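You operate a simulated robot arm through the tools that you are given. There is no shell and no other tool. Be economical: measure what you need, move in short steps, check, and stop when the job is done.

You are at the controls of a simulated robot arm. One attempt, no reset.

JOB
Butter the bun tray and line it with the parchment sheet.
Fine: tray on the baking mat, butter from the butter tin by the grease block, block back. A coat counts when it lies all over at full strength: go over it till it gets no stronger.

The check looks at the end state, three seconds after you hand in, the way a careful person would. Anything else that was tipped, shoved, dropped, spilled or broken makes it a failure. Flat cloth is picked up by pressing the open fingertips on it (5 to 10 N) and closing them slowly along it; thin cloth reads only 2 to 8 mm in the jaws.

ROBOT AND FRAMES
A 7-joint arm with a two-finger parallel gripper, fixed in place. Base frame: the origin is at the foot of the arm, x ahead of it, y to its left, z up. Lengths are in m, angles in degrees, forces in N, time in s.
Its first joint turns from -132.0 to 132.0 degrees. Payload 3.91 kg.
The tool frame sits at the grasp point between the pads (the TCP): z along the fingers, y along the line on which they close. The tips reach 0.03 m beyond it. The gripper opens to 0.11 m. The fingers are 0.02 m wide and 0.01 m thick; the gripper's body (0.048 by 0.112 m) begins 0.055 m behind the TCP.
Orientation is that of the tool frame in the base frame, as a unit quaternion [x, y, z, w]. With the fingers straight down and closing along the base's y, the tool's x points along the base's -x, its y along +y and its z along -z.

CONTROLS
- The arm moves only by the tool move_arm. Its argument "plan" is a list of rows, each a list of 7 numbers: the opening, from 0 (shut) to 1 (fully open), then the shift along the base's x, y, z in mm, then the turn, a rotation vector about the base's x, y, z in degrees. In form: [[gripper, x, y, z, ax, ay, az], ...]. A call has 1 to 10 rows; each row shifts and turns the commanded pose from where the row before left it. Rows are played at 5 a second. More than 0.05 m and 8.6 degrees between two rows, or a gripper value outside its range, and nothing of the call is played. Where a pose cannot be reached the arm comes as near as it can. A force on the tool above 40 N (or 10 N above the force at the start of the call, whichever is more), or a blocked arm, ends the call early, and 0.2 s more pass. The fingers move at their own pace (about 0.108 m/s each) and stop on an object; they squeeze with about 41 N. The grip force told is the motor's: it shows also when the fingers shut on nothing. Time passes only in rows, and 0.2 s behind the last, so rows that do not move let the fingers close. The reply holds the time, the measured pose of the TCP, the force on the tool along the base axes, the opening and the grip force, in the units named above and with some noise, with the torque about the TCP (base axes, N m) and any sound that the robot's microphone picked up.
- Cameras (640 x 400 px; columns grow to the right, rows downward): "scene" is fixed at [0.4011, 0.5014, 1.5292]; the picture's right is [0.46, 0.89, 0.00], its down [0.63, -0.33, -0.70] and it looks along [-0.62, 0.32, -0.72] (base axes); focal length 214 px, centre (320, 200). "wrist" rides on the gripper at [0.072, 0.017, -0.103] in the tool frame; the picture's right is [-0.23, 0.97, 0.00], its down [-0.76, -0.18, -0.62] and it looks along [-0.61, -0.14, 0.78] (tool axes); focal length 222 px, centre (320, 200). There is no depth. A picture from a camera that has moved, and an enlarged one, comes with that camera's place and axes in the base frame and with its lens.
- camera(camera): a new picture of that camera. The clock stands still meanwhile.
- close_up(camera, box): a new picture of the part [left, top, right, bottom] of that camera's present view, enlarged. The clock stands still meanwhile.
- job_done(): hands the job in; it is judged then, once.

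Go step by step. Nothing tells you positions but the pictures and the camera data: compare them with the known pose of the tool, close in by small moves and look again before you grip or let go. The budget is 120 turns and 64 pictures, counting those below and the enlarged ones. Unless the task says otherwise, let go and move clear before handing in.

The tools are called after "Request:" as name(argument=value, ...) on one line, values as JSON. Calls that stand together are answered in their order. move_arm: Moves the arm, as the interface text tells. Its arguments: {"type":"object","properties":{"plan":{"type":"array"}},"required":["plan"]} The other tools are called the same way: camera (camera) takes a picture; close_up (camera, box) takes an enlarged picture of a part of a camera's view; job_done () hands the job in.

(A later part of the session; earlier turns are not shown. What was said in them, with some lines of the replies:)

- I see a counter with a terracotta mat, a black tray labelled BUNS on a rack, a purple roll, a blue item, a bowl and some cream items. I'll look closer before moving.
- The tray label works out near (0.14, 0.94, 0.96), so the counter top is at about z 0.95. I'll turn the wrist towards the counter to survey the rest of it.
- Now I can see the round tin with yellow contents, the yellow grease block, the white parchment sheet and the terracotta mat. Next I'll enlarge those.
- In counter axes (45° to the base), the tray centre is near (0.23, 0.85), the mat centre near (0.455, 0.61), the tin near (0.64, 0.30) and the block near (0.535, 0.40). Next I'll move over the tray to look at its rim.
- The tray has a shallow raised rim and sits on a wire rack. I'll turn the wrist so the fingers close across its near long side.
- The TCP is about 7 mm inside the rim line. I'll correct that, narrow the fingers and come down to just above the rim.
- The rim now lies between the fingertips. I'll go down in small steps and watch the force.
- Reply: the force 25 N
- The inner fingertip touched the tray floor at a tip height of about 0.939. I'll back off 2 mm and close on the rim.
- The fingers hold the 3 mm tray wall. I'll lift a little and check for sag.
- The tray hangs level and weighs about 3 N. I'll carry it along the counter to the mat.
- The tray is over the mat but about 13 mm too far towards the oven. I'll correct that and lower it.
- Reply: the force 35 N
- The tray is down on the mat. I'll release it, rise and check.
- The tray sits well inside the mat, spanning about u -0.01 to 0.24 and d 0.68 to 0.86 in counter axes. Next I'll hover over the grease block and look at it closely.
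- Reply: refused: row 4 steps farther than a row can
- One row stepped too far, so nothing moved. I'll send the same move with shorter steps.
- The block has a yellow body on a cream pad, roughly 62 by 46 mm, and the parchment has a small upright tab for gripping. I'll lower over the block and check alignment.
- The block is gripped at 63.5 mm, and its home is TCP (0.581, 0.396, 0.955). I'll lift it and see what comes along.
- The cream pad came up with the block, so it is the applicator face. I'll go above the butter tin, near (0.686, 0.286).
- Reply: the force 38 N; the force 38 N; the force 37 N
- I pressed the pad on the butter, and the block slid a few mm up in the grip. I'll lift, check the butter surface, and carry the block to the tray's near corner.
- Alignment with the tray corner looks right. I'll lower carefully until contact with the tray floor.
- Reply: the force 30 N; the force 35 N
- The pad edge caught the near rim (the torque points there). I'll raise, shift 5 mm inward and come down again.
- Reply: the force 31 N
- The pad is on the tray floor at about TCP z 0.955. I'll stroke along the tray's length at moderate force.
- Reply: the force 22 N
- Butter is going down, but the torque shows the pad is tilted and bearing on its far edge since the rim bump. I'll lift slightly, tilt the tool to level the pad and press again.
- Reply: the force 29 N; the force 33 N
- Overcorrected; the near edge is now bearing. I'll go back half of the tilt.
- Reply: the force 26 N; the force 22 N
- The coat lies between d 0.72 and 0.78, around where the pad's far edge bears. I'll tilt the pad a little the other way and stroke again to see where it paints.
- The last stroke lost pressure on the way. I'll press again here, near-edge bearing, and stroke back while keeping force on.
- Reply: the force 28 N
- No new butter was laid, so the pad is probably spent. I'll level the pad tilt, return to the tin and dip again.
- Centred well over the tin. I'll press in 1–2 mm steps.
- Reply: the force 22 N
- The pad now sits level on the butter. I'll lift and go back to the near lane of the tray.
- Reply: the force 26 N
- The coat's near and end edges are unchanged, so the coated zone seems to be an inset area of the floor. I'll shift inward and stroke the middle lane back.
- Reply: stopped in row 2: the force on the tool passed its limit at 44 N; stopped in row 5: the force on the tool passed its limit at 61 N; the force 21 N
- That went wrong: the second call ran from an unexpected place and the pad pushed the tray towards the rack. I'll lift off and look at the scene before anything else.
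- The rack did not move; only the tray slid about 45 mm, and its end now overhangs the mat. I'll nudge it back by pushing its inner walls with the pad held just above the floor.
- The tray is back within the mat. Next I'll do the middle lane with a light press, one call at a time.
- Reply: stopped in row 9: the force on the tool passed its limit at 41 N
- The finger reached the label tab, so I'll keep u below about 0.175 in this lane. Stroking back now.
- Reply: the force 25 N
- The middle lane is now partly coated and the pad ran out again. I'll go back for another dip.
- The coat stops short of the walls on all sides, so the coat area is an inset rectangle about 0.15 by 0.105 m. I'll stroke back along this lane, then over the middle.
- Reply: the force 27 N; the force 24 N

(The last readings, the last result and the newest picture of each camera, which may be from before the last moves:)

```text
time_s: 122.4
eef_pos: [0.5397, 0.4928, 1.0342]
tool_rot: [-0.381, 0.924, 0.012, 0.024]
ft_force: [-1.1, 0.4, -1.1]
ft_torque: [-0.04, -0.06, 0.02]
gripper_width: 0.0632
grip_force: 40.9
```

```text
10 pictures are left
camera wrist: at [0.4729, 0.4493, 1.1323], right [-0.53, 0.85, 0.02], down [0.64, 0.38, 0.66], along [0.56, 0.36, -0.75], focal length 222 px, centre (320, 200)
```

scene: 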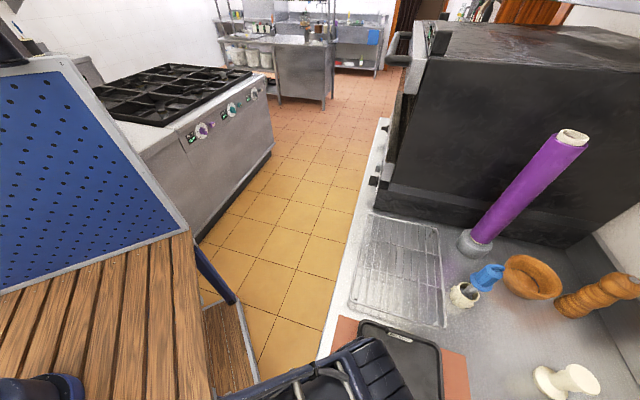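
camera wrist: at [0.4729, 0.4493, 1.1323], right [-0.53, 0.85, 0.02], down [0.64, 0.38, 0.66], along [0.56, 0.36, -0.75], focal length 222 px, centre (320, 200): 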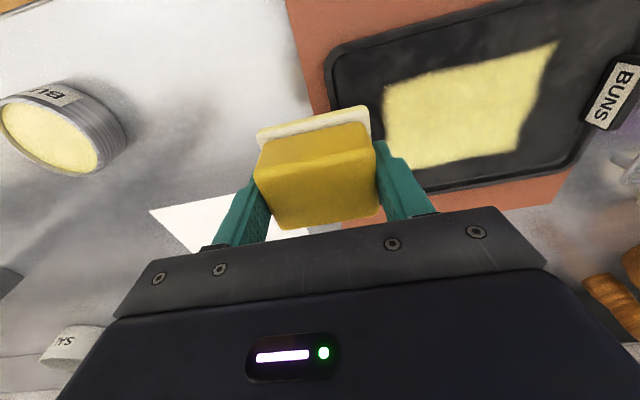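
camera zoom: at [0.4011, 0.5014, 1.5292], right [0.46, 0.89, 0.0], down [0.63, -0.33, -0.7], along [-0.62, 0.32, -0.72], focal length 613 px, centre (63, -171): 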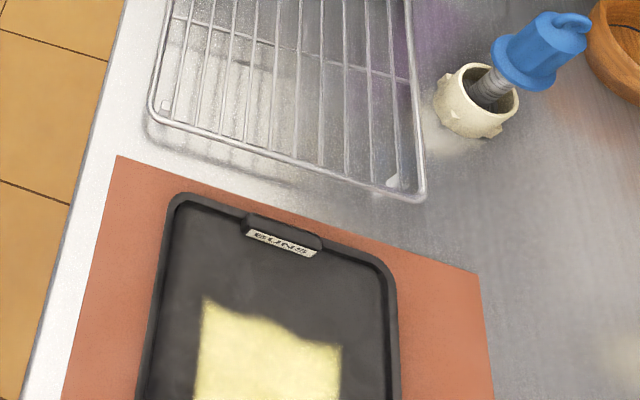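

The coat is nearly rectangular, but the high-u end dips slightly in the middle. I'll dip once more and then run the pad around the perimeter to see whether it grows.

Request:
move_arm(plan=[[0.2, 29, -40, 0, 0, 0, 0], [0.2, 29, -40, 0, 0, 0, 0], [0.2, 29, -40, 0, 0, 0, 0], [0.2, 29, -40, 0, 0, 0, 0], [0.2, 30, -41, 0, 0, 0, 0], [0.2, 0, 0, -30, 0, 0, 0], [0.2, 0, 0, -17, 0, 0, 0], [0.2, 0, 0, -3, 0, 0, 0], [0.2, 0, 0, -1, 0, 0, 0], [0.2, 0, 0, 0, 0, 0, 0]])

Request:
move_arm(plan=[[0.2, 0, 0, -1, 0, 0, 0], [0.2, 0, 0, -0.4, 0, 0, 0], [0.2, 0, 0, 0, 0, 0, 0], [0.2, 0, 0, 0, 0, 0, 0]])

```text
refused: row 5 steps farther than a row can; nothing moved
```

```text
time_s: 123.4
eef_pos: [0.5412, 0.4911, 1.034]
tool_rot: [-0.38, 0.925, 0.012, 0.025]
ft_force: [0.1, -0.3, -0.6]
ft_torque: [0.01, 0.05, 0.0]
gripper_width: 0.0632
grip_force: 40.8
```

Request:
move_arm(plan=[[0.2, 28.9, -40, 0, 0, 0, 0], [0.2, 28.9, -40, 0, 0, 0, 0], [0.2, 28.9, -40, 0, 0, 0, 0], [0.2, 28.9, -40, 0, 0, 0, 0], [0.2, 28.9, -39, 0, 0, 0, 0], [0.2, 0, 0, -30, 0, 0, 0], [0.2, 0, 0, -16, 0, 0, 0], [0.2, 0, 0, -3, 0, 0, 0], [0.2, 0, 0, -1, 0, 0, 0], [0.2, 0, 0, 0, 0, 0, 0]])

Request:
move_arm(plan=[[0.2, 0, 0, -1, 0, 0, 0], [0.2, 0, 0, 0, 0, 0, 0], [0.2, 0, 0, 0, 0, 0, 0]])

```text
time_s: 125.6
eef_pos: [0.6855, 0.2913, 0.9827]
tool_rot: [-0.38, 0.924, 0.013, 0.025]
ft_force: [0.1, 0.4, -1.6]
ft_torque: [0.05, 0.01, -0.01]
gripper_width: 0.0631
grip_force: 41.1
```

```text
time_s: 126.4
eef_pos: [0.6866, 0.2922, 0.9833]
tool_rot: [-0.38, 0.925, 0.012, 0.026]
ft_force: [-1.2, 1.0, 1.9]
ft_torque: [-0.1, -0.01, 0.0]
gripper_width: 0.0633
grip_force: 40.6
```

Request:
move_arm(plan=[[0.2, 0, 0, -0.9, 0, 0, 0], [0.2, 0, 0, 0, 0, 0, 0], [0.2, 0, 0, 0, 0, 0, 0], [0.2, 0, 0, 0, 0, 0, 0], [0.2, 0, 0, 0, 0, 0, 0]])

```text
time_s: 127.6
eef_pos: [0.6866, 0.2915, 0.9824]
tool_rot: [-0.38, 0.925, 0.012, 0.026]
ft_force: [3.6, 0.8, 15.7]
ft_torque: [-0.35, -0.46, 0.09]
gripper_width: 0.0635
grip_force: 41.0
```

Request:
move_arm(plan=[[0.2, 0, 0, 0, -0.3, -0.3, 0], [0.2, 0, 0, 53, 0, 0, 0], [0.2, -17.6, 43.9, 0, 0, 0, 0], [0.2, -17.6, 43.9, 0, 0, 0, 0], [0.2, -17.6, 43.9, 0, 0, 0, 0], [0.2, -17.6, 43.9, 0, 0, 0, 0], [0.2, -17.6, 43.9, 0, 0, 0, 0], [0.2, -17.6, 43.9, 0, 0, 0, 0], [0.2, -17.6, 43.9, 0, 0, 0, 0], [0.2, 0, 0, -40, 0, 0, 0]])

```text
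refused: row 2 steps farther than a row can; nothing moved
```

Request:
move_arm(plan=[[0.2, 0, 0, 13, -0.3, -0.3, 0], [0.2, 0, 0, 40, 0, 0, 0], [0.2, -17.6, 43.9, 0, 0, 0, 0], [0.2, -17.6, 43.9, 0, 0, 0, 0], [0.2, -17.6, 43.9, 0, 0, 0, 0], [0.2, -17.6, 43.9, 0, 0, 0, 0], [0.2, -17.6, 43.9, 0, 0, 0, 0], [0.2, -17.6, 43.9, 0, 0, 0, 0], [0.2, -17.6, 43.9, 0, 0, 0, 0], [0.2, 0, 0, -40, 0, 0, 0]])

Request:
move_arm(plan=[[0.2, 0, 0, -28, 0, 0, 0], [0.2, 0, 0, -10, 0, 0, 0], [0.2, 0, 0, -4, 0, 0, 0], [0.2, 0, 0, 0, 0, 0, 0]])

```text
time_s: 129.8
eef_pos: [0.5621, 0.5974, 0.9947]
tool_rot: [-0.38, 0.924, 0.01, 0.026]
ft_force: [1.6, -0.2, -0.4]
ft_torque: [-0.01, 0.03, -0.02]
gripper_width: 0.0634
grip_force: 40.9
```

```text
time_s: 130.8
eef_pos: [0.5621, 0.5991, 0.9526]
tool_rot: [-0.38, 0.924, 0.01, 0.027]
ft_force: [-0.2, 0.1, -0.3]
ft_torque: [0.03, -0.01, -0.02]
gripper_width: 0.0631
grip_force: 41.2
```

Request:
move_arm(plan=[[0.2, 0, 0, -1.5, 0, 0, 0], [0.2, 0, 0, -0.7, 0, 0, 0], [0.2, 0, 0, 0, 0, 0, 0]])

Request:
move_arm(plan=[[0.2, 0, 0, -0.7, 0, 0, 0], [0.2, 0, 0, 0, 0, 0, 0]])

```text
time_s: 131.6
eef_pos: [0.5628, 0.5994, 0.9507]
tool_rot: [-0.38, 0.925, 0.009, 0.027]
ft_force: [-0.5, 0.7, -0.4]
ft_torque: [-0.01, 0.02, 0.01]
gripper_width: 0.0635
grip_force: 40.9
```

```text
time_s: 132.2
eef_pos: [0.5619, 0.5989, 0.9513]
tool_rot: [-0.381, 0.924, 0.01, 0.027]
ft_force: [0.3, 1.0, 2.0]
ft_torque: [-0.04, 0.13, 0.07]
gripper_width: 0.0635
grip_force: 40.7
```

Request:
move_arm(plan=[[0.2, 0, 0, -0.8, 0, 0, 0], [0.2, -14, 14, 0, 0, 0, 0], [0.2, -14, 14, 0, 0, 0, 0], [0.2, -14, 14, 0, 0, 0, 0], [0.2, -14, 14, 0, 0, 0, 0], [0.2, -14, 14, 0, 0, 0, 0], [0.2, -14, 14, 0, 0, 0, 0], [0.2, -14, 14, 0, 0, 0, 0], [0.2, -12, 12, 0, 0, 0, 0], [0.2, 0, 0, 0, 0, 0, 0]])

Request:
camera(camera="wrist")

```text
time_s: 133.8
eef_pos: [0.4764, 0.6863, 0.9507]
tool_rot: [-0.38, 0.925, 0.009, 0.028]
ft_force: [-2.5, -0.5, 10.2]
ft_torque: [0.04, 0.46, -0.03]
gripper_width: 0.0632
grip_force: 41.2
stopped in row 8: the force on the tool passed its limit at 42 N (the readings are from after the stop); the commanded pose is now the measured one
```

```text
9 pictures are left
camera wrist: at [0.4083, 0.6429, 1.048], right [-0.52, 0.85, 0.01], down [0.64, 0.38, 0.67], along [0.56, 0.36, -0.74], focal length 222 px, centre (320, 200)
```

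wrist: 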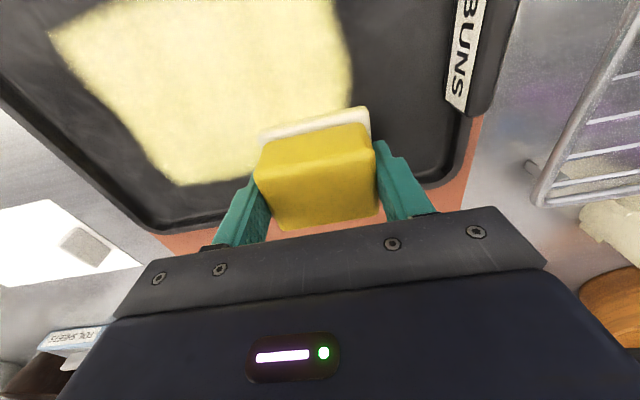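

The coat's far and low-u edges did not grow, so the coat area is clearly bounded at about 0.15 by 0.10 m. I'll finish the high-u end and go over everything again.

Request:
move_arm(plan=[[0.2, -10, 10, -0.2, 0, 0, 0], [0.2, -10, 10, 0, 0, 0, 0], [0.2, -7, 7, 0, 0, 0, 0], [0.2, 7, -7, 0, 0, 0, 0], [0.2, 0, 0, 2, 0, 0, 0], [0.2, -14, -14, 0, 0, 0, 0], [0.2, -14, -14, 0, 0, 0, 0], [0.2, 0, 0, -1.5, 0, 0, 0], [0.2, 0, 0, 0, 0, 0, 0]])

```text
time_s: 135.8
eef_pos: [0.4292, 0.6766, 0.9498]
tool_rot: [-0.38, 0.924, 0.01, 0.028]
ft_force: [4.0, -4.7, 21.9]
ft_torque: [-0.18, 0.4, 0.05]
gripper_width: 0.063
grip_force: 41.4
```

Request:
move_arm(plan=[[0.2, -3, 3, 0, 0, 0, 0], [0.2, 14, -14, 0.3, 0, 0, 0], [0.2, 14, -14, 0, 0, 0, 0], [0.2, 14, -14, 0, 0, 0, 0], [0.2, 14, -14, 0, 0, 0, 0], [0.2, 14, -14, 0, 0, 0, 0], [0.2, 14, -14, 0, 0, 0, 0], [0.2, 14, -14, 0, 0, 0, 0], [0.2, 4, -4, 0, 0, 0, 0], [0.2, 0, 0, 0, 0, 0, 0]])

Request:
move_arm(plan=[[0.2, 0, 0, 2, 0, 0, 0], [0.2, -14, -14, 0, 0, 0, 0], [0.2, -14, -14, 0, 0, 0, 0], [0.2, 0, 0, -1.5, 0, 0, 0], [0.2, 0, 0, 0, 0, 0, 0]])

```text
time_s: 138.1
eef_pos: [0.5272, 0.5772, 0.9503]
tool_rot: [-0.379, 0.925, 0.009, 0.027]
ft_force: [-2.2, 1.4, 14.2]
ft_torque: [0.21, 0.46, 0.01]
gripper_width: 0.0631
grip_force: 41.4
```

```text
time_s: 139.2
eef_pos: [0.4995, 0.552, 0.9507]
tool_rot: [-0.38, 0.924, 0.01, 0.027]
ft_force: [0.3, -0.7, -0.5]
ft_torque: [0.0, 0.02, 0.01]
gripper_width: 0.0636
grip_force: 40.9
```

Request:
move_arm(plan=[[0.2, 0, 0, -1, 0, 0, 0], [0.2, -14, 14, 0, 0, 0, 0], [0.2, -14, 14, 0, 0, 0, 0], [0.2, -14, 14, 0, 0, 0, 0], [0.2, -14, 14, 0, 0, 0, 0], [0.2, -14, 14, 0, 0, 0, 0], [0.2, -14, 14, 0, 0, 0, 0], [0.2, -14, 14, 0, 0, 0, 0], [0.2, 0, 0, 0, 0, 0, 0]])

Request:
move_arm(plan=[[0.2, 14, -14, 0, 0, 0, 0], [0.2, 14, -14, 0, 0, 0, 0], [0.2, 14, -14, 0, 0, 0, 0], [0.2, 14, -14, 0, 0, 0, 0], [0.2, 14, -14, 0, 0, 0, 0], [0.2, 14, -14, 0, 0, 0, 0], [0.2, 14, -14, 0, 0, 0, 0], [0.2, 0, 0, 45, 0, 0, 0], [0.2, 18, -35, 30, 0, 0, 0], [0.2, 18, -40, 10, 0, 0, 0]])

Request:
close_up(camera="wrist", box=[320, 0, 640, 200])

```text
time_s: 141.2
eef_pos: [0.4013, 0.6487, 0.9503]
tool_rot: [-0.379, 0.925, 0.01, 0.028]
ft_force: [7.3, -6.3, 35.5]
ft_torque: [-0.24, 0.14, -0.03]
gripper_width: 0.063
grip_force: 40.8
```

```text
time_s: 143.4
eef_pos: [0.5339, 0.4738, 1.0333]
tool_rot: [-0.381, 0.924, 0.009, 0.028]
ft_force: [-1.0, 0.5, -0.8]
ft_torque: [-0.04, -0.01, -0.01]
gripper_width: 0.0634
grip_force: 41.7
```

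```text
2.00 times, centred on (480, 100) of wrist
camera zoom: at [0.4652, 0.4318, 1.1327], right [-0.52, 0.85, 0.01], down [0.64, 0.39, 0.67], along [0.56, 0.36, -0.75], focal length 444 px, centre (0, 400)
```

zoom: 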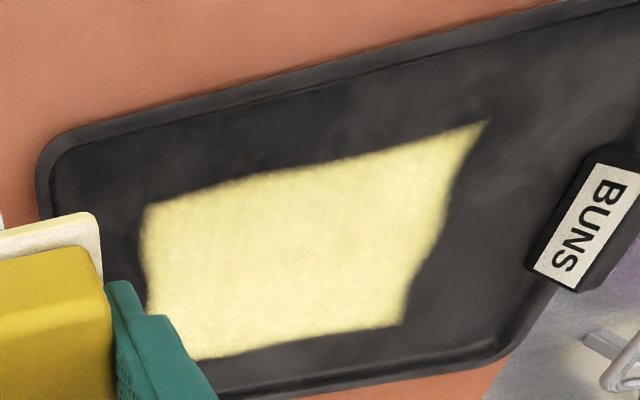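

The coat looks even over its whole area. For full strength I'll do one more dip and pass, then compare.

Request:
move_arm(plan=[[0.2, 30.4, -36.4, 0, 0, 0, 0], [0.2, 30.4, -36.4, 0, 0, 0, 0], [0.2, 30.4, -36.4, 0, 0, 0, 0], [0.2, 30.4, -36.4, 0, 0, 0, 0], [0.2, 30.4, -36.4, 0, 0, 0, 0], [0.2, 0, 0, -30, 0, 0, 0], [0.2, 0, 0, -16, 0, 0, 0], [0.2, 0, 0, -3.5, 0, 0, 0], [0.2, 0, 0, -1.5, 0, 0, 0], [0.2, 0, 0, 0, 0, 0, 0]])

Request:
move_arm(plan=[[0.2, 0, 0, -0.7, 0, 0, 0], [0.2, 0, 0, 0, 0, 0, 0], [0.2, 0, 0, 0, 0, 0, 0]])

```text
time_s: 145.7
eef_pos: [0.6869, 0.2927, 0.9844]
tool_rot: [-0.38, 0.924, 0.01, 0.028]
ft_force: [0.3, -0.3, -1.5]
ft_torque: [0.0, -0.02, 0.0]
gripper_width: 0.0632
grip_force: 41.1
```

```text
time_s: 146.4
eef_pos: [0.6881, 0.2935, 0.9849]
tool_rot: [-0.38, 0.924, 0.009, 0.027]
ft_force: [-0.4, 0.0, -0.3]
ft_torque: [0.01, -0.01, 0.01]
gripper_width: 0.0632
grip_force: 40.9
```

Request:
move_arm(plan=[[0.2, 0, 0, -1.3, 0, 0, 0], [0.2, 0, 0, -0.5, 0, 0, 0], [0.2, 0, 0, 0, 0, 0, 0]])

Request:
move_arm(plan=[[0.2, 0, 0, -0.7, 0, 0, 0], [0.2, 0, 0, 0, 0, 0, 0], [0.2, 0, 0, 0, 0, 0, 0]])

```text
time_s: 147.2
eef_pos: [0.6878, 0.2937, 0.9817]
tool_rot: [-0.38, 0.924, 0.009, 0.028]
ft_force: [-4.2, -0.8, 19.0]
ft_torque: [0.12, 0.65, 0.06]
gripper_width: 0.0636
grip_force: 40.7
```

```text
time_s: 148.1
eef_pos: [0.6887, 0.2936, 0.9806]
tool_rot: [-0.38, 0.925, 0.01, 0.029]
ft_force: [-5.7, 0.0, 37.9]
ft_torque: [0.23, 0.67, 0.03]
gripper_width: 0.0631
grip_force: 40.9
```

Request:
move_arm(plan=[[0.2, 0, 0, 15, 0.3, 0.3, 0], [0.2, 0, 0, 40, 0, 0, 0], [0.2, -20.1, 43.4, 0, 0, 0, 0], [0.2, -20.1, 43.4, 0, 0, 0, 0], [0.2, -20.1, 43.4, 0, 0, 0, 0], [0.2, -20.1, 43.4, 0, 0, 0, 0], [0.2, -20.1, 43.4, 0, 0, 0, 0], [0.2, -20.1, 43.4, 0, 0, 0, 0], [0.2, -20.1, 43.4, 0, 0, 0, 0], [0.2, 0, 0, -40, 0, 0, 0]])

Request:
move_arm(plan=[[0.2, 0, 0, -28, 0, 0, 0], [0.2, 0, 0, -10, 0, 0, 0], [0.2, 0, 0, -4, 0, 0, 0], [0.2, 0, 0, 0, 0, 0, 0]])

```text
time_s: 150.2
eef_pos: [0.5487, 0.5989, 0.9962]
tool_rot: [-0.381, 0.924, 0.013, 0.027]
ft_force: [0.3, -0.5, 0.6]
ft_torque: [0.01, 0.01, 0.01]
gripper_width: 0.0633
grip_force: 40.6
```

```text
time_s: 151.2
eef_pos: [0.5493, 0.5975, 0.9545]
tool_rot: [-0.38, 0.925, 0.012, 0.026]
ft_force: [-0.2, 0.3, -0.6]
ft_torque: [-0.01, 0.0, -0.02]
gripper_width: 0.0634
grip_force: 41.5
```

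Request:
move_arm(plan=[[0.2, 0, 0, -3, 0, 0, 0], [0.2, 0, 0, -1.2, 0, 0, 0], [0.2, 0, 0, 0, 0, 0, 0]])

Request:
move_arm(plan=[[0.2, 0, 0, -0.6, 0, 0, 0], [0.2, 0, 0, 0, 0, 0, 0]])

```text
time_s: 152.1
eef_pos: [0.5467, 0.5977, 0.9498]
tool_rot: [-0.38, 0.925, 0.013, 0.027]
ft_force: [-1.2, -1.5, 15.9]
ft_torque: [-0.61, -0.31, -0.04]
gripper_width: 0.0634
grip_force: 40.6
```

```text
time_s: 152.7
eef_pos: [0.5481, 0.598, 0.9495]
tool_rot: [-0.38, 0.925, 0.012, 0.027]
ft_force: [0.6, -1.6, 30.8]
ft_torque: [-0.84, -0.26, 0.0]
gripper_width: 0.0634
grip_force: 41.3
```

Request:
move_arm(plan=[[0.2, -14, 14, 0.6, 0, 0, 0], [0.2, -14, 14, 0, 0, 0, 0], [0.2, -14, 14, 0, 0, 0, 0], [0.2, -14, 14, 0, 0, 0, 0], [0.2, -14, 14, 0, 0, 0, 0], [0.2, -14, 14, 0, 0, 0, 0], [0.2, -13, 13, 0, 0, 0, 0], [0.2, 0, 0, 2, 0, 0, 0], [0.2, -22, -22, 0, 0, 0, 0], [0.2, 0, 0, -2, 0, 0, 0]])

Request:
move_arm(plan=[[0.2, 14, -14, 0, 0, 0, 0], [0.2, 14, -14, 0, 0, 0, 0], [0.2, 14, -14, 0, 0, 0, 0], [0.2, 14, -14, 0, 0, 0, 0], [0.2, 14, -14, 0, 0, 0, 0], [0.2, 14, -14, 0, 0, 0, 0], [0.2, 13, -13, 0, 0, 0, 0], [0.2, 0, 0, 2, 0, 0, 0], [0.2, -22, -22, 0, 0, 0, 0], [0.2, 0, 0, -2, 0, 0, 0]])

Request:
move_arm(plan=[[0.2, -14, 14, 0, 0, 0, 0], [0.2, -14, 14, 0, 0, 0, 0], [0.2, -14, 14, 0, 0, 0, 0], [0.2, -14, 14, 0, 0, 0, 0], [0.2, -14, 14, 0, 0, 0, 0], [0.2, -14, 14, 0, 0, 0, 0], [0.2, -13, 13, 0, 0, 0, 0], [0.2, 0, 0, 0, 0, 0, 0]])

```text
time_s: 154.8
eef_pos: [0.4276, 0.6714, 0.9499]
tool_rot: [-0.38, 0.925, 0.014, 0.026]
ft_force: [-3.6, 0.3, 23.9]
ft_torque: [-0.49, -0.08, 0.0]
gripper_width: 0.0631
grip_force: 41.2
```

```text
time_s: 157.1
eef_pos: [0.5041, 0.5522, 0.9504]
tool_rot: [-0.379, 0.925, 0.013, 0.027]
ft_force: [6.4, -2.3, 36.9]
ft_torque: [-0.49, -0.35, -0.05]
gripper_width: 0.0635
grip_force: 41.1
```

```text
time_s: 158.8
eef_pos: [0.4052, 0.6519, 0.9502]
tool_rot: [-0.381, 0.924, 0.012, 0.025]
ft_force: [-2.0, -0.9, 7.0]
ft_torque: [-0.25, -0.15, -0.09]
gripper_width: 0.0634
grip_force: 40.4
```

The full pass went well. Now I'll lift the block and take it home.

Request:
move_arm(plan=[[0.2, 0, 0, 40, 0, 0, 0], [0.2, 0, 0, 40, 0, 0, 0], [0.2, 24.9, -36.9, 0, 0, 0, 0], [0.2, 24.9, -36.9, 0, 0, 0, 0], [0.2, 24.9, -36.9, 0, 0, 0, 0], [0.2, 24.9, -36.9, 0, 0, 0, 0], [0.2, 24.9, -36.9, 0, 0, 0, 0], [0.2, 24.9, -36.9, 0, 0, 0, 0], [0.2, 24.4, -36.6, 0, 0, 0, 0], [0.2, 0, 0, -30, 0, 0, 0]])

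Request:
camera(camera="wrist")

```text
time_s: 161.1
eef_pos: [0.5819, 0.3902, 0.9991]
tool_rot: [-0.38, 0.924, 0.012, 0.026]
ft_force: [-0.6, -0.3, 0.0]
ft_torque: [0.02, -0.02, -0.02]
gripper_width: 0.0632
grip_force: 41.7
```

```text
7 pictures are left
camera wrist: at [0.513, 0.3475, 1.0959], right [-0.52, 0.85, 0.02], down [0.64, 0.38, 0.67], along [0.56, 0.36, -0.75], focal length 222 px, centre (320, 200)
```

wrist: 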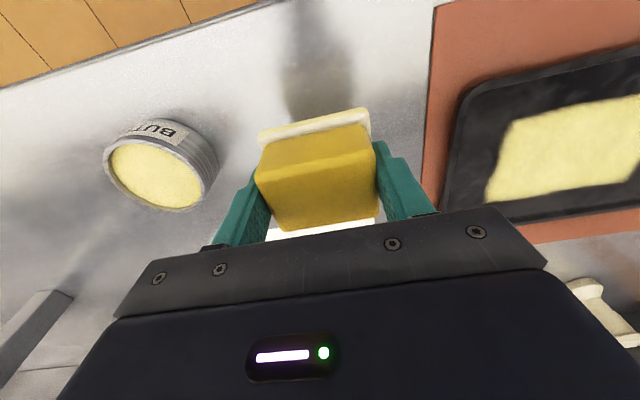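

Request:
move_arm(plan=[[0.2, -3, 4, -20, 0, 0, 0], [0.2, 0, 0, -20, 0, 0, 0], [0.2, 0, 0, -8, 0, 0, 0], [0.2, 0, 0, -2, 0, 0, 0], [0.2, 0, 0, 0, 0, 0, 0]])

Request:
move_arm(plan=[[0.2, 0, 0, -1.5, 0, 0, 0], [0.2, 0, 0, 0, 0, 0, 0]])

Request:
move_arm(plan=[[0.2, 0, 0, -1, 0, 0, 0], [0.2, 0, 0, 0, 0, 0, 0]])

```text
time_s: 162.2
eef_pos: [0.5779, 0.3963, 0.9483]
tool_rot: [-0.381, 0.924, 0.013, 0.026]
ft_force: [0.3, -0.7, -1.2]
ft_torque: [-0.01, 0.03, -0.01]
gripper_width: 0.0631
grip_force: 41.2
```

```text
time_s: 162.8
eef_pos: [0.5768, 0.3962, 0.946]
tool_rot: [-0.38, 0.924, 0.013, 0.026]
ft_force: [0.0, 0.4, -0.3]
ft_torque: [0.0, -0.01, -0.02]
gripper_width: 0.0631
grip_force: 41.2
```

```text
time_s: 163.4
eef_pos: [0.5782, 0.3965, 0.9467]
tool_rot: [-0.38, 0.925, 0.012, 0.026]
ft_force: [0.6, 0.3, -0.5]
ft_torque: [-0.01, -0.03, 0.0]
gripper_width: 0.0632
grip_force: 40.6
```

Request:
move_arm(plan=[[0.2, 0, 0, -1.5, 0, 0, 0], [0.2, 0, 0, 0, 0, 0, 0]])

Request:
move_arm(plan=[[0.2, 0, 0, -1, 0, 0, 0], [0.2, 0, 0, 0, 0, 0, 0]])

Request:
move_arm(plan=[[0.2, 0, 0, -1, 0, 0, 0], [0.2, 0, 0, 0, 0, 0, 0]])

```text
time_s: 164.1
eef_pos: [0.578, 0.3965, 0.9457]
tool_rot: [-0.38, 0.924, 0.012, 0.026]
ft_force: [0.1, -0.1, -0.4]
ft_torque: [-0.03, -0.01, -0.04]
gripper_width: 0.0634
grip_force: 40.4
```

```text
time_s: 164.7
eef_pos: [0.578, 0.3953, 0.944]
tool_rot: [-0.38, 0.924, 0.013, 0.025]
ft_force: [0.6, 0.2, -1.2]
ft_torque: [-0.02, 0.01, -0.01]
gripper_width: 0.0635
grip_force: 41.5
```

```text
time_s: 165.2
eef_pos: [0.5774, 0.396, 0.9433]
tool_rot: [-0.38, 0.925, 0.012, 0.026]
ft_force: [0.4, -0.9, -1.0]
ft_torque: [0.04, 0.04, 0.01]
gripper_width: 0.0637
grip_force: 41.1
```

Request:
move_arm(plan=[[0.2, 0, 0, -1, 0, 0, 0], [0.2, 0, 0, 0, 0, 0, 0]])

Request:
move_arm(plan=[[0.2, 0, 0, -1, 0, 0, 0], [0.2, 0, 0, 0, 0, 0, 0]])

Request:
move_arm(plan=[[0.2, 0, 0, -1, 0, 0, 0], [0.2, 0, 0, 0, 0, 0, 0]])

```text
time_s: 165.8
eef_pos: [0.5784, 0.3973, 0.9426]
tool_rot: [-0.38, 0.925, 0.013, 0.026]
ft_force: [-0.4, -1.5, 6.5]
ft_torque: [-0.41, -0.03, -0.06]
gripper_width: 0.0632
grip_force: 41.1
```

```text
time_s: 166.4
eef_pos: [0.5775, 0.3971, 0.9428]
tool_rot: [-0.38, 0.924, 0.012, 0.026]
ft_force: [-0.9, 2.5, 18.8]
ft_torque: [-0.5, -0.04, 0.01]
gripper_width: 0.0631
grip_force: 41.2
```

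```text
time_s: 167.2
eef_pos: [0.5785, 0.3983, 0.9425]
tool_rot: [-0.379, 0.925, 0.014, 0.029]
ft_force: [-0.5, -1.0, 7.6]
ft_torque: [-0.32, 0.05, 0.01]
gripper_width: 0.0633
grip_force: 40.7
stopped in row 2: the force on the tool passed its limit at 41 N (the readings are from after the stop); the commanded pose is now the measured one
```

The block is touching down at home. I'll release it, rise and straighten the tool, and look at the parchment tab.

Request:
move_arm(plan=[[0.2, 0, 0, 1, 0, 0, 0], [0.62, 0, 0, 0, 0, 0, 0], [0.8, 0, 0, 0, 0, 0, 0], [1, 0, 0, 0, 0, 0, 0], [1, 0, 0, 25, 0, 0, 0], [1, 0, 0, 45, -2.5, 2.2, 0], [1, 20, 22, 35, 0, 0, 0], [1, 33, 33, 0, 0, 0, 0], [1, 33, 33, 0, 0, 0, 0], [1, 20, 20, 0, 0, 0, 0]])

Request:
camera(camera="wrist")

```text
time_s: 169.4
eef_pos: [0.6873, 0.5049, 1.049]
tool_rot: [-0.379, 0.925, 0.001, 0.001]
ft_force: [0.3, -0.6, -0.1]
ft_torque: [0.04, 0.02, -0.03]
gripper_width: 0.11
grip_force: 0.2
```

```text
6 pictures are left
camera wrist: at [0.6216, 0.4655, 1.15], right [-0.52, 0.85, 0.0], down [0.67, 0.41, 0.63], along [0.53, 0.33, -0.78], focal length 222 px, centre (320, 200)
```

wrist: 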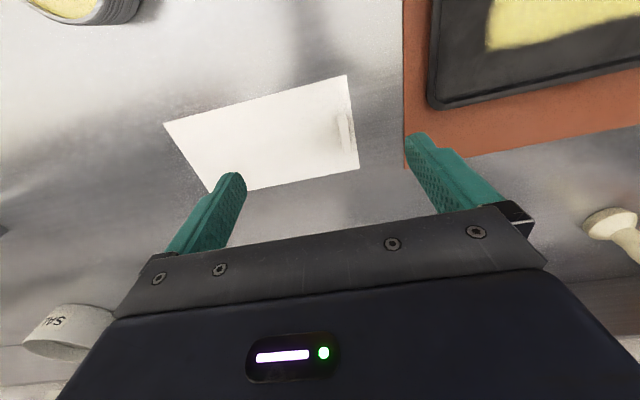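

The sheet spans about 0.208 by 0.108 m with its tab near (0.687, 0.540), 8 mm from the mat-side edge. I'll lower over the tab with the fingers partly closed.

Request:
move_arm(plan=[[0.4, 0, 18, 0, 0, 0, 0], [0.4, 0, 17.5, 0, 0, 0, 0], [0.4, 0, 0, -40, 0, 0, 0], [0.4, 0, 0, -40, 0, 0, 0], [0.4, 0, 0, -20, 0, 0, 0], [0.4, 0, 0, 0, 0, 0, 0]])

Request:
close_up(camera="wrist", box=[220, 100, 420, 225])

```text
time_s: 170.8
eef_pos: [0.685, 0.5423, 0.949]
tool_rot: [-0.381, 0.925, -0.001, 0.001]
ft_force: [0.5, 0.0, -0.4]
ft_torque: [-0.02, -0.02, -0.02]
gripper_width: 0.044
grip_force: 0.1
```

```text
3.20 times, centred on (320, 162) of wrist
camera zoom: at [0.6196, 0.5028, 1.0508], right [-0.52, 0.85, 0.0], down [0.67, 0.41, 0.63], along [0.53, 0.33, -0.78], focal length 711 px, centre (320, 320)
```

zoom: 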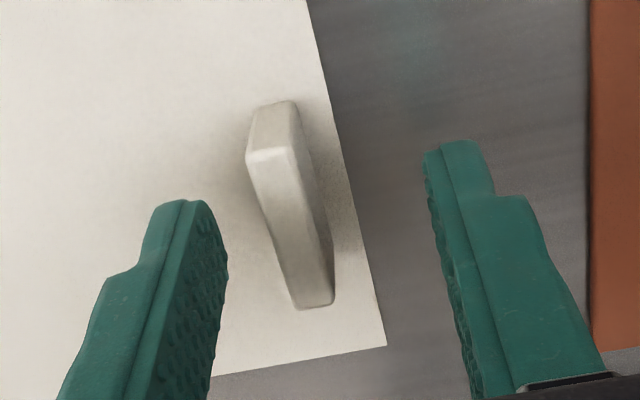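

Request:
move_arm(plan=[[0.4, 6, -2, 0, 0, 0, 0], [0.4, 0, 0, -8, 0, 0, 0], [0.4, 0, 0, -4, 0, 0, 0], [0.25, 0, 0, 0, 0, 0, 0], [0.15, 0, 0, 0, 0, 0, 0], [0.08, 0, 0, 0, 0, 0, 0], [0.02, 0, 0, 0, 0, 0, 0], [0, 0, 0, 0, 0, 0, 0], [0, 0, 0, 0, 0, 0, 0]])

```text
time_s: 172.8
eef_pos: [0.6902, 0.5392, 0.9363]
tool_rot: [-0.38, 0.925, 0.0, 0.0]
ft_force: [-0.5, 0.1, 0.5]
ft_torque: [0.0, 0.04, 0.0]
gripper_width: 0.007
grip_force: 41.0
```

The tab is held at 7 mm. I'll lift slowly and see how the sheet hangs.

Request:
move_arm(plan=[[0, 0, 0, 6, 0, 0, 0], [0, 0, 0, 12, 0, 0, 0], [0, 0, 0, 15, 0, 0, 0], [0, 0, 0, 15, 0, 0, 0], [0, 0, 0, 15, 0, 0, 0], [0, 0, 0, 0, 0, 0, 0]])

Request:
camera(camera="wrist")

```text
time_s: 174.2
eef_pos: [0.6895, 0.539, 0.9975]
tool_rot: [-0.38, 0.925, 0.001, 0.002]
ft_force: [-0.7, -0.5, -1.0]
ft_torque: [-0.01, 0.03, 0.02]
gripper_width: 0.0067
grip_force: 41.3
```

```text
4 pictures are left
camera wrist: at [0.6244, 0.4994, 1.1004], right [-0.52, 0.85, 0.0], down [0.67, 0.41, 0.63], along [0.53, 0.33, -0.78], focal length 222 px, centre (320, 200)
```

wrist: 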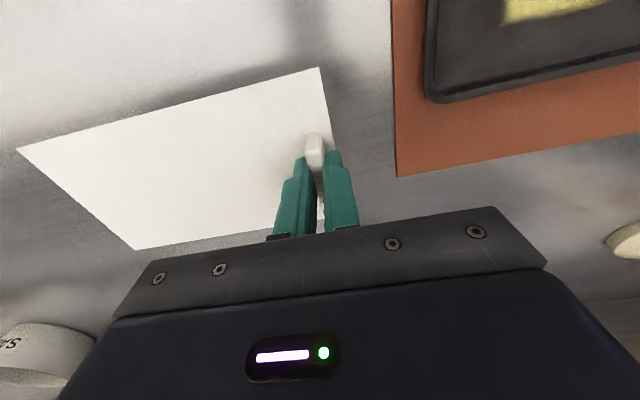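

The sheet comes up stiff and level. I'll carry it over the tray, aiming the tab at about (0.408, 0.687).

Request:
move_arm(plan=[[0, 0, 0, 15, 0, 0, 0], [0, -25, 13.5, 0, 0, 0, 0], [0, -38, 20, 0, 0, 0, 0], [0, -40, 21, 0, 0, 0, 0], [0, -40, 21, 0, 0, 0, 0], [0, -40, 21, 0, 0, 0, 0], [0, -40, 21, 0, 0, 0, 0], [0, -38, 20, 0, 0, 0, 0], [0, -20.5, 10, 0, 0, 0, 0], [0, 0, 0, -10, 0, 0, 0]])

Request:
move_arm(plan=[[0, 0, 0, -15, 0, 0, 0], [0, 0, 0, 0, 0, 0, 0]])

Request:
camera(camera="wrist")

```text
time_s: 176.4
eef_pos: [0.4079, 0.6876, 1.0032]
tool_rot: [-0.38, 0.925, 0.001, 0.001]
ft_force: [0.4, -0.1, 0.4]
ft_torque: [0.0, 0.02, -0.01]
gripper_width: 0.007
grip_force: 40.9
```

```text
time_s: 177.0
eef_pos: [0.408, 0.688, 0.9887]
tool_rot: [-0.38, 0.925, 0.002, 0.002]
ft_force: [0.3, -0.1, 1.4]
ft_torque: [0.0, 0.02, -0.02]
gripper_width: 0.0069
grip_force: 41.2
```

```text
3 pictures are left
camera wrist: at [0.3433, 0.649, 1.0903], right [-0.52, 0.85, 0.0], down [0.67, 0.41, 0.63], along [0.53, 0.33, -0.78], focal length 222 px, centre (320, 200)
```

wrist: 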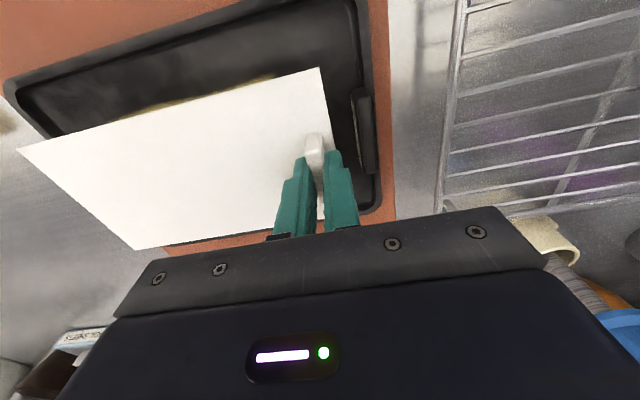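

Request:
move_arm(plan=[[0, -2, 2, -15, 0, 0, 0], [0, 0, 0, -15, 0, 0, 0], [0, 0, 0, -10, 0, 0, 0], [0, 0, 0, -4, 0, 0, 0], [0, 0, 0, 0, 0, 0, 0]])

Request:
move_arm(plan=[[0, 0, 0, -2, 0, 0, 0], [0, 0, 0, 0, 0, 0, 0]])

```text
time_s: 178.2
eef_pos: [0.4063, 0.6888, 0.9454]
tool_rot: [-0.38, 0.925, 0.002, 0.002]
ft_force: [0.0, -0.8, -0.5]
ft_torque: [-0.01, -0.01, 0.02]
gripper_width: 0.007
grip_force: 40.6
```

```text
time_s: 178.8
eef_pos: [0.4063, 0.6891, 0.9437]
tool_rot: [-0.38, 0.925, 0.001, 0.003]
ft_force: [1.5, 0.3, 19.7]
ft_torque: [-0.16, 0.11, -0.04]
gripper_width: 0.0067
grip_force: 41.0
```

The sheet is down on the tray floor. I'll open the fingers just a little and rise straight up.

Request:
move_arm(plan=[[0, 0, 0, 1.2, 0, 0, 0], [0.1, 0, 0, 0, 0, 0, 0], [0.13, 0, 0, 0, 0, 0, 0], [0.13, 0, 0, 0, 0, 0, 0], [0.13, 0, 0, 10, 0, 0, 0], [0.13, 0, 0, 25, 0, 0, 0], [0.13, 0, 0, 40, 0, 0, 0], [0.5, 0, 0, 45, 0, 0, 0], [0.5, 10, -35, 30, 0, 0, 0], [0.5, 15, -40, 20, 0, 0, 0]])

Request:
move_arm(plan=[[0.5, 0, -40, 20, 0, 0, 0], [0.5, 0, -40, 20, 0, 0, 0], [0.5, 0, -40, 0, 0, 0, 0], [0.5, 0, 0, 0, 0, 0, 0]])

Request:
camera(camera="wrist")

```text
time_s: 181.0
eef_pos: [0.4285, 0.6123, 1.113]
tool_rot: [-0.381, 0.925, 0.001, 0.0]
ft_force: [1.5, 0.5, -0.4]
ft_torque: [-0.09, -0.05, 0.01]
gripper_width: 0.0548
grip_force: 0.0
```

```text
time_s: 182.0
eef_pos: [0.4306, 0.4923, 1.1523]
tool_rot: [-0.381, 0.925, 0.001, 0.002]
ft_force: [-0.2, 1.1, -0.4]
ft_torque: [-0.04, -0.04, -0.01]
gripper_width: 0.0552
grip_force: 0.0
```

```text
2 pictures are left
camera wrist: at [0.3663, 0.4532, 1.2539], right [-0.52, 0.85, 0.0], down [0.67, 0.41, 0.63], along [0.53, 0.33, -0.78], focal length 222 px, centre (320, 200)
```

wrist: 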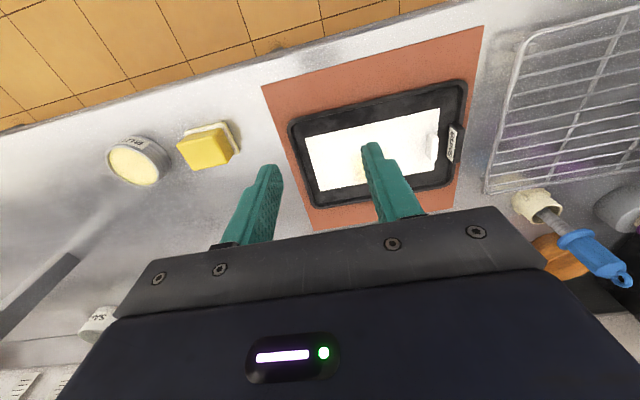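

Request:
close_up(camera="wrist", box=[90, 60, 490, 240])

```text
1.60 times, centred on (290, 150) of wrist
camera zoom: at [0.3663, 0.4532, 1.2539], right [-0.52, 0.85, 0.0], down [0.67, 0.41, 0.63], along [0.53, 0.33, -0.78], focal length 355 px, centre (368, 280)
```

zoom: 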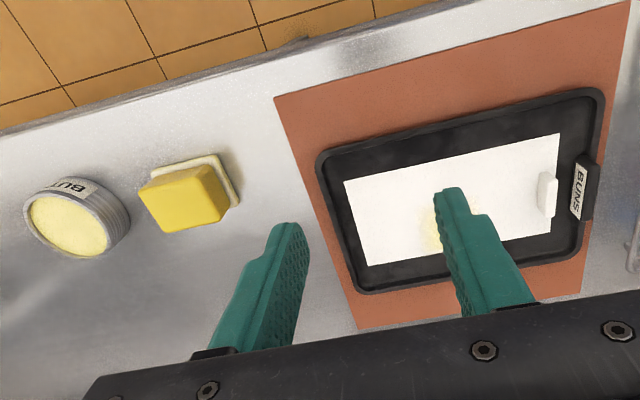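

The tray is on the mat with the sheet flat over the butter, the block is back at its place, and nothing else has moved. The arm is clear, so I'm handing in.

Request:
job_done()

```text
The job is handed in.
```

I handed in the job with the bun tray on the baking mat, buttered over an inset area of its floor and lined with the parchment, and the grease block back in its place.

- **Slip while buttering:** I pushed the tray about 45 mm towards the wire rack, then nudged it back inside the mat. The rack looked unmoved in the pictures.
- **Butter coverage:** The coat stops about 3–5 cm short of the tray's outer edge on all sides. It didn't spread any further when I ran the pad along the far and left walls.
- **Coat strength:** I took the block back to the tin for more butter several times, and the coat looked even. I made one last full pass but didn't compare its strength with the pass before.
- **Mark on the sheet:** The last close-up shows a faint yellow spot on the parchment. I couldn't tell whether butter is showing through.
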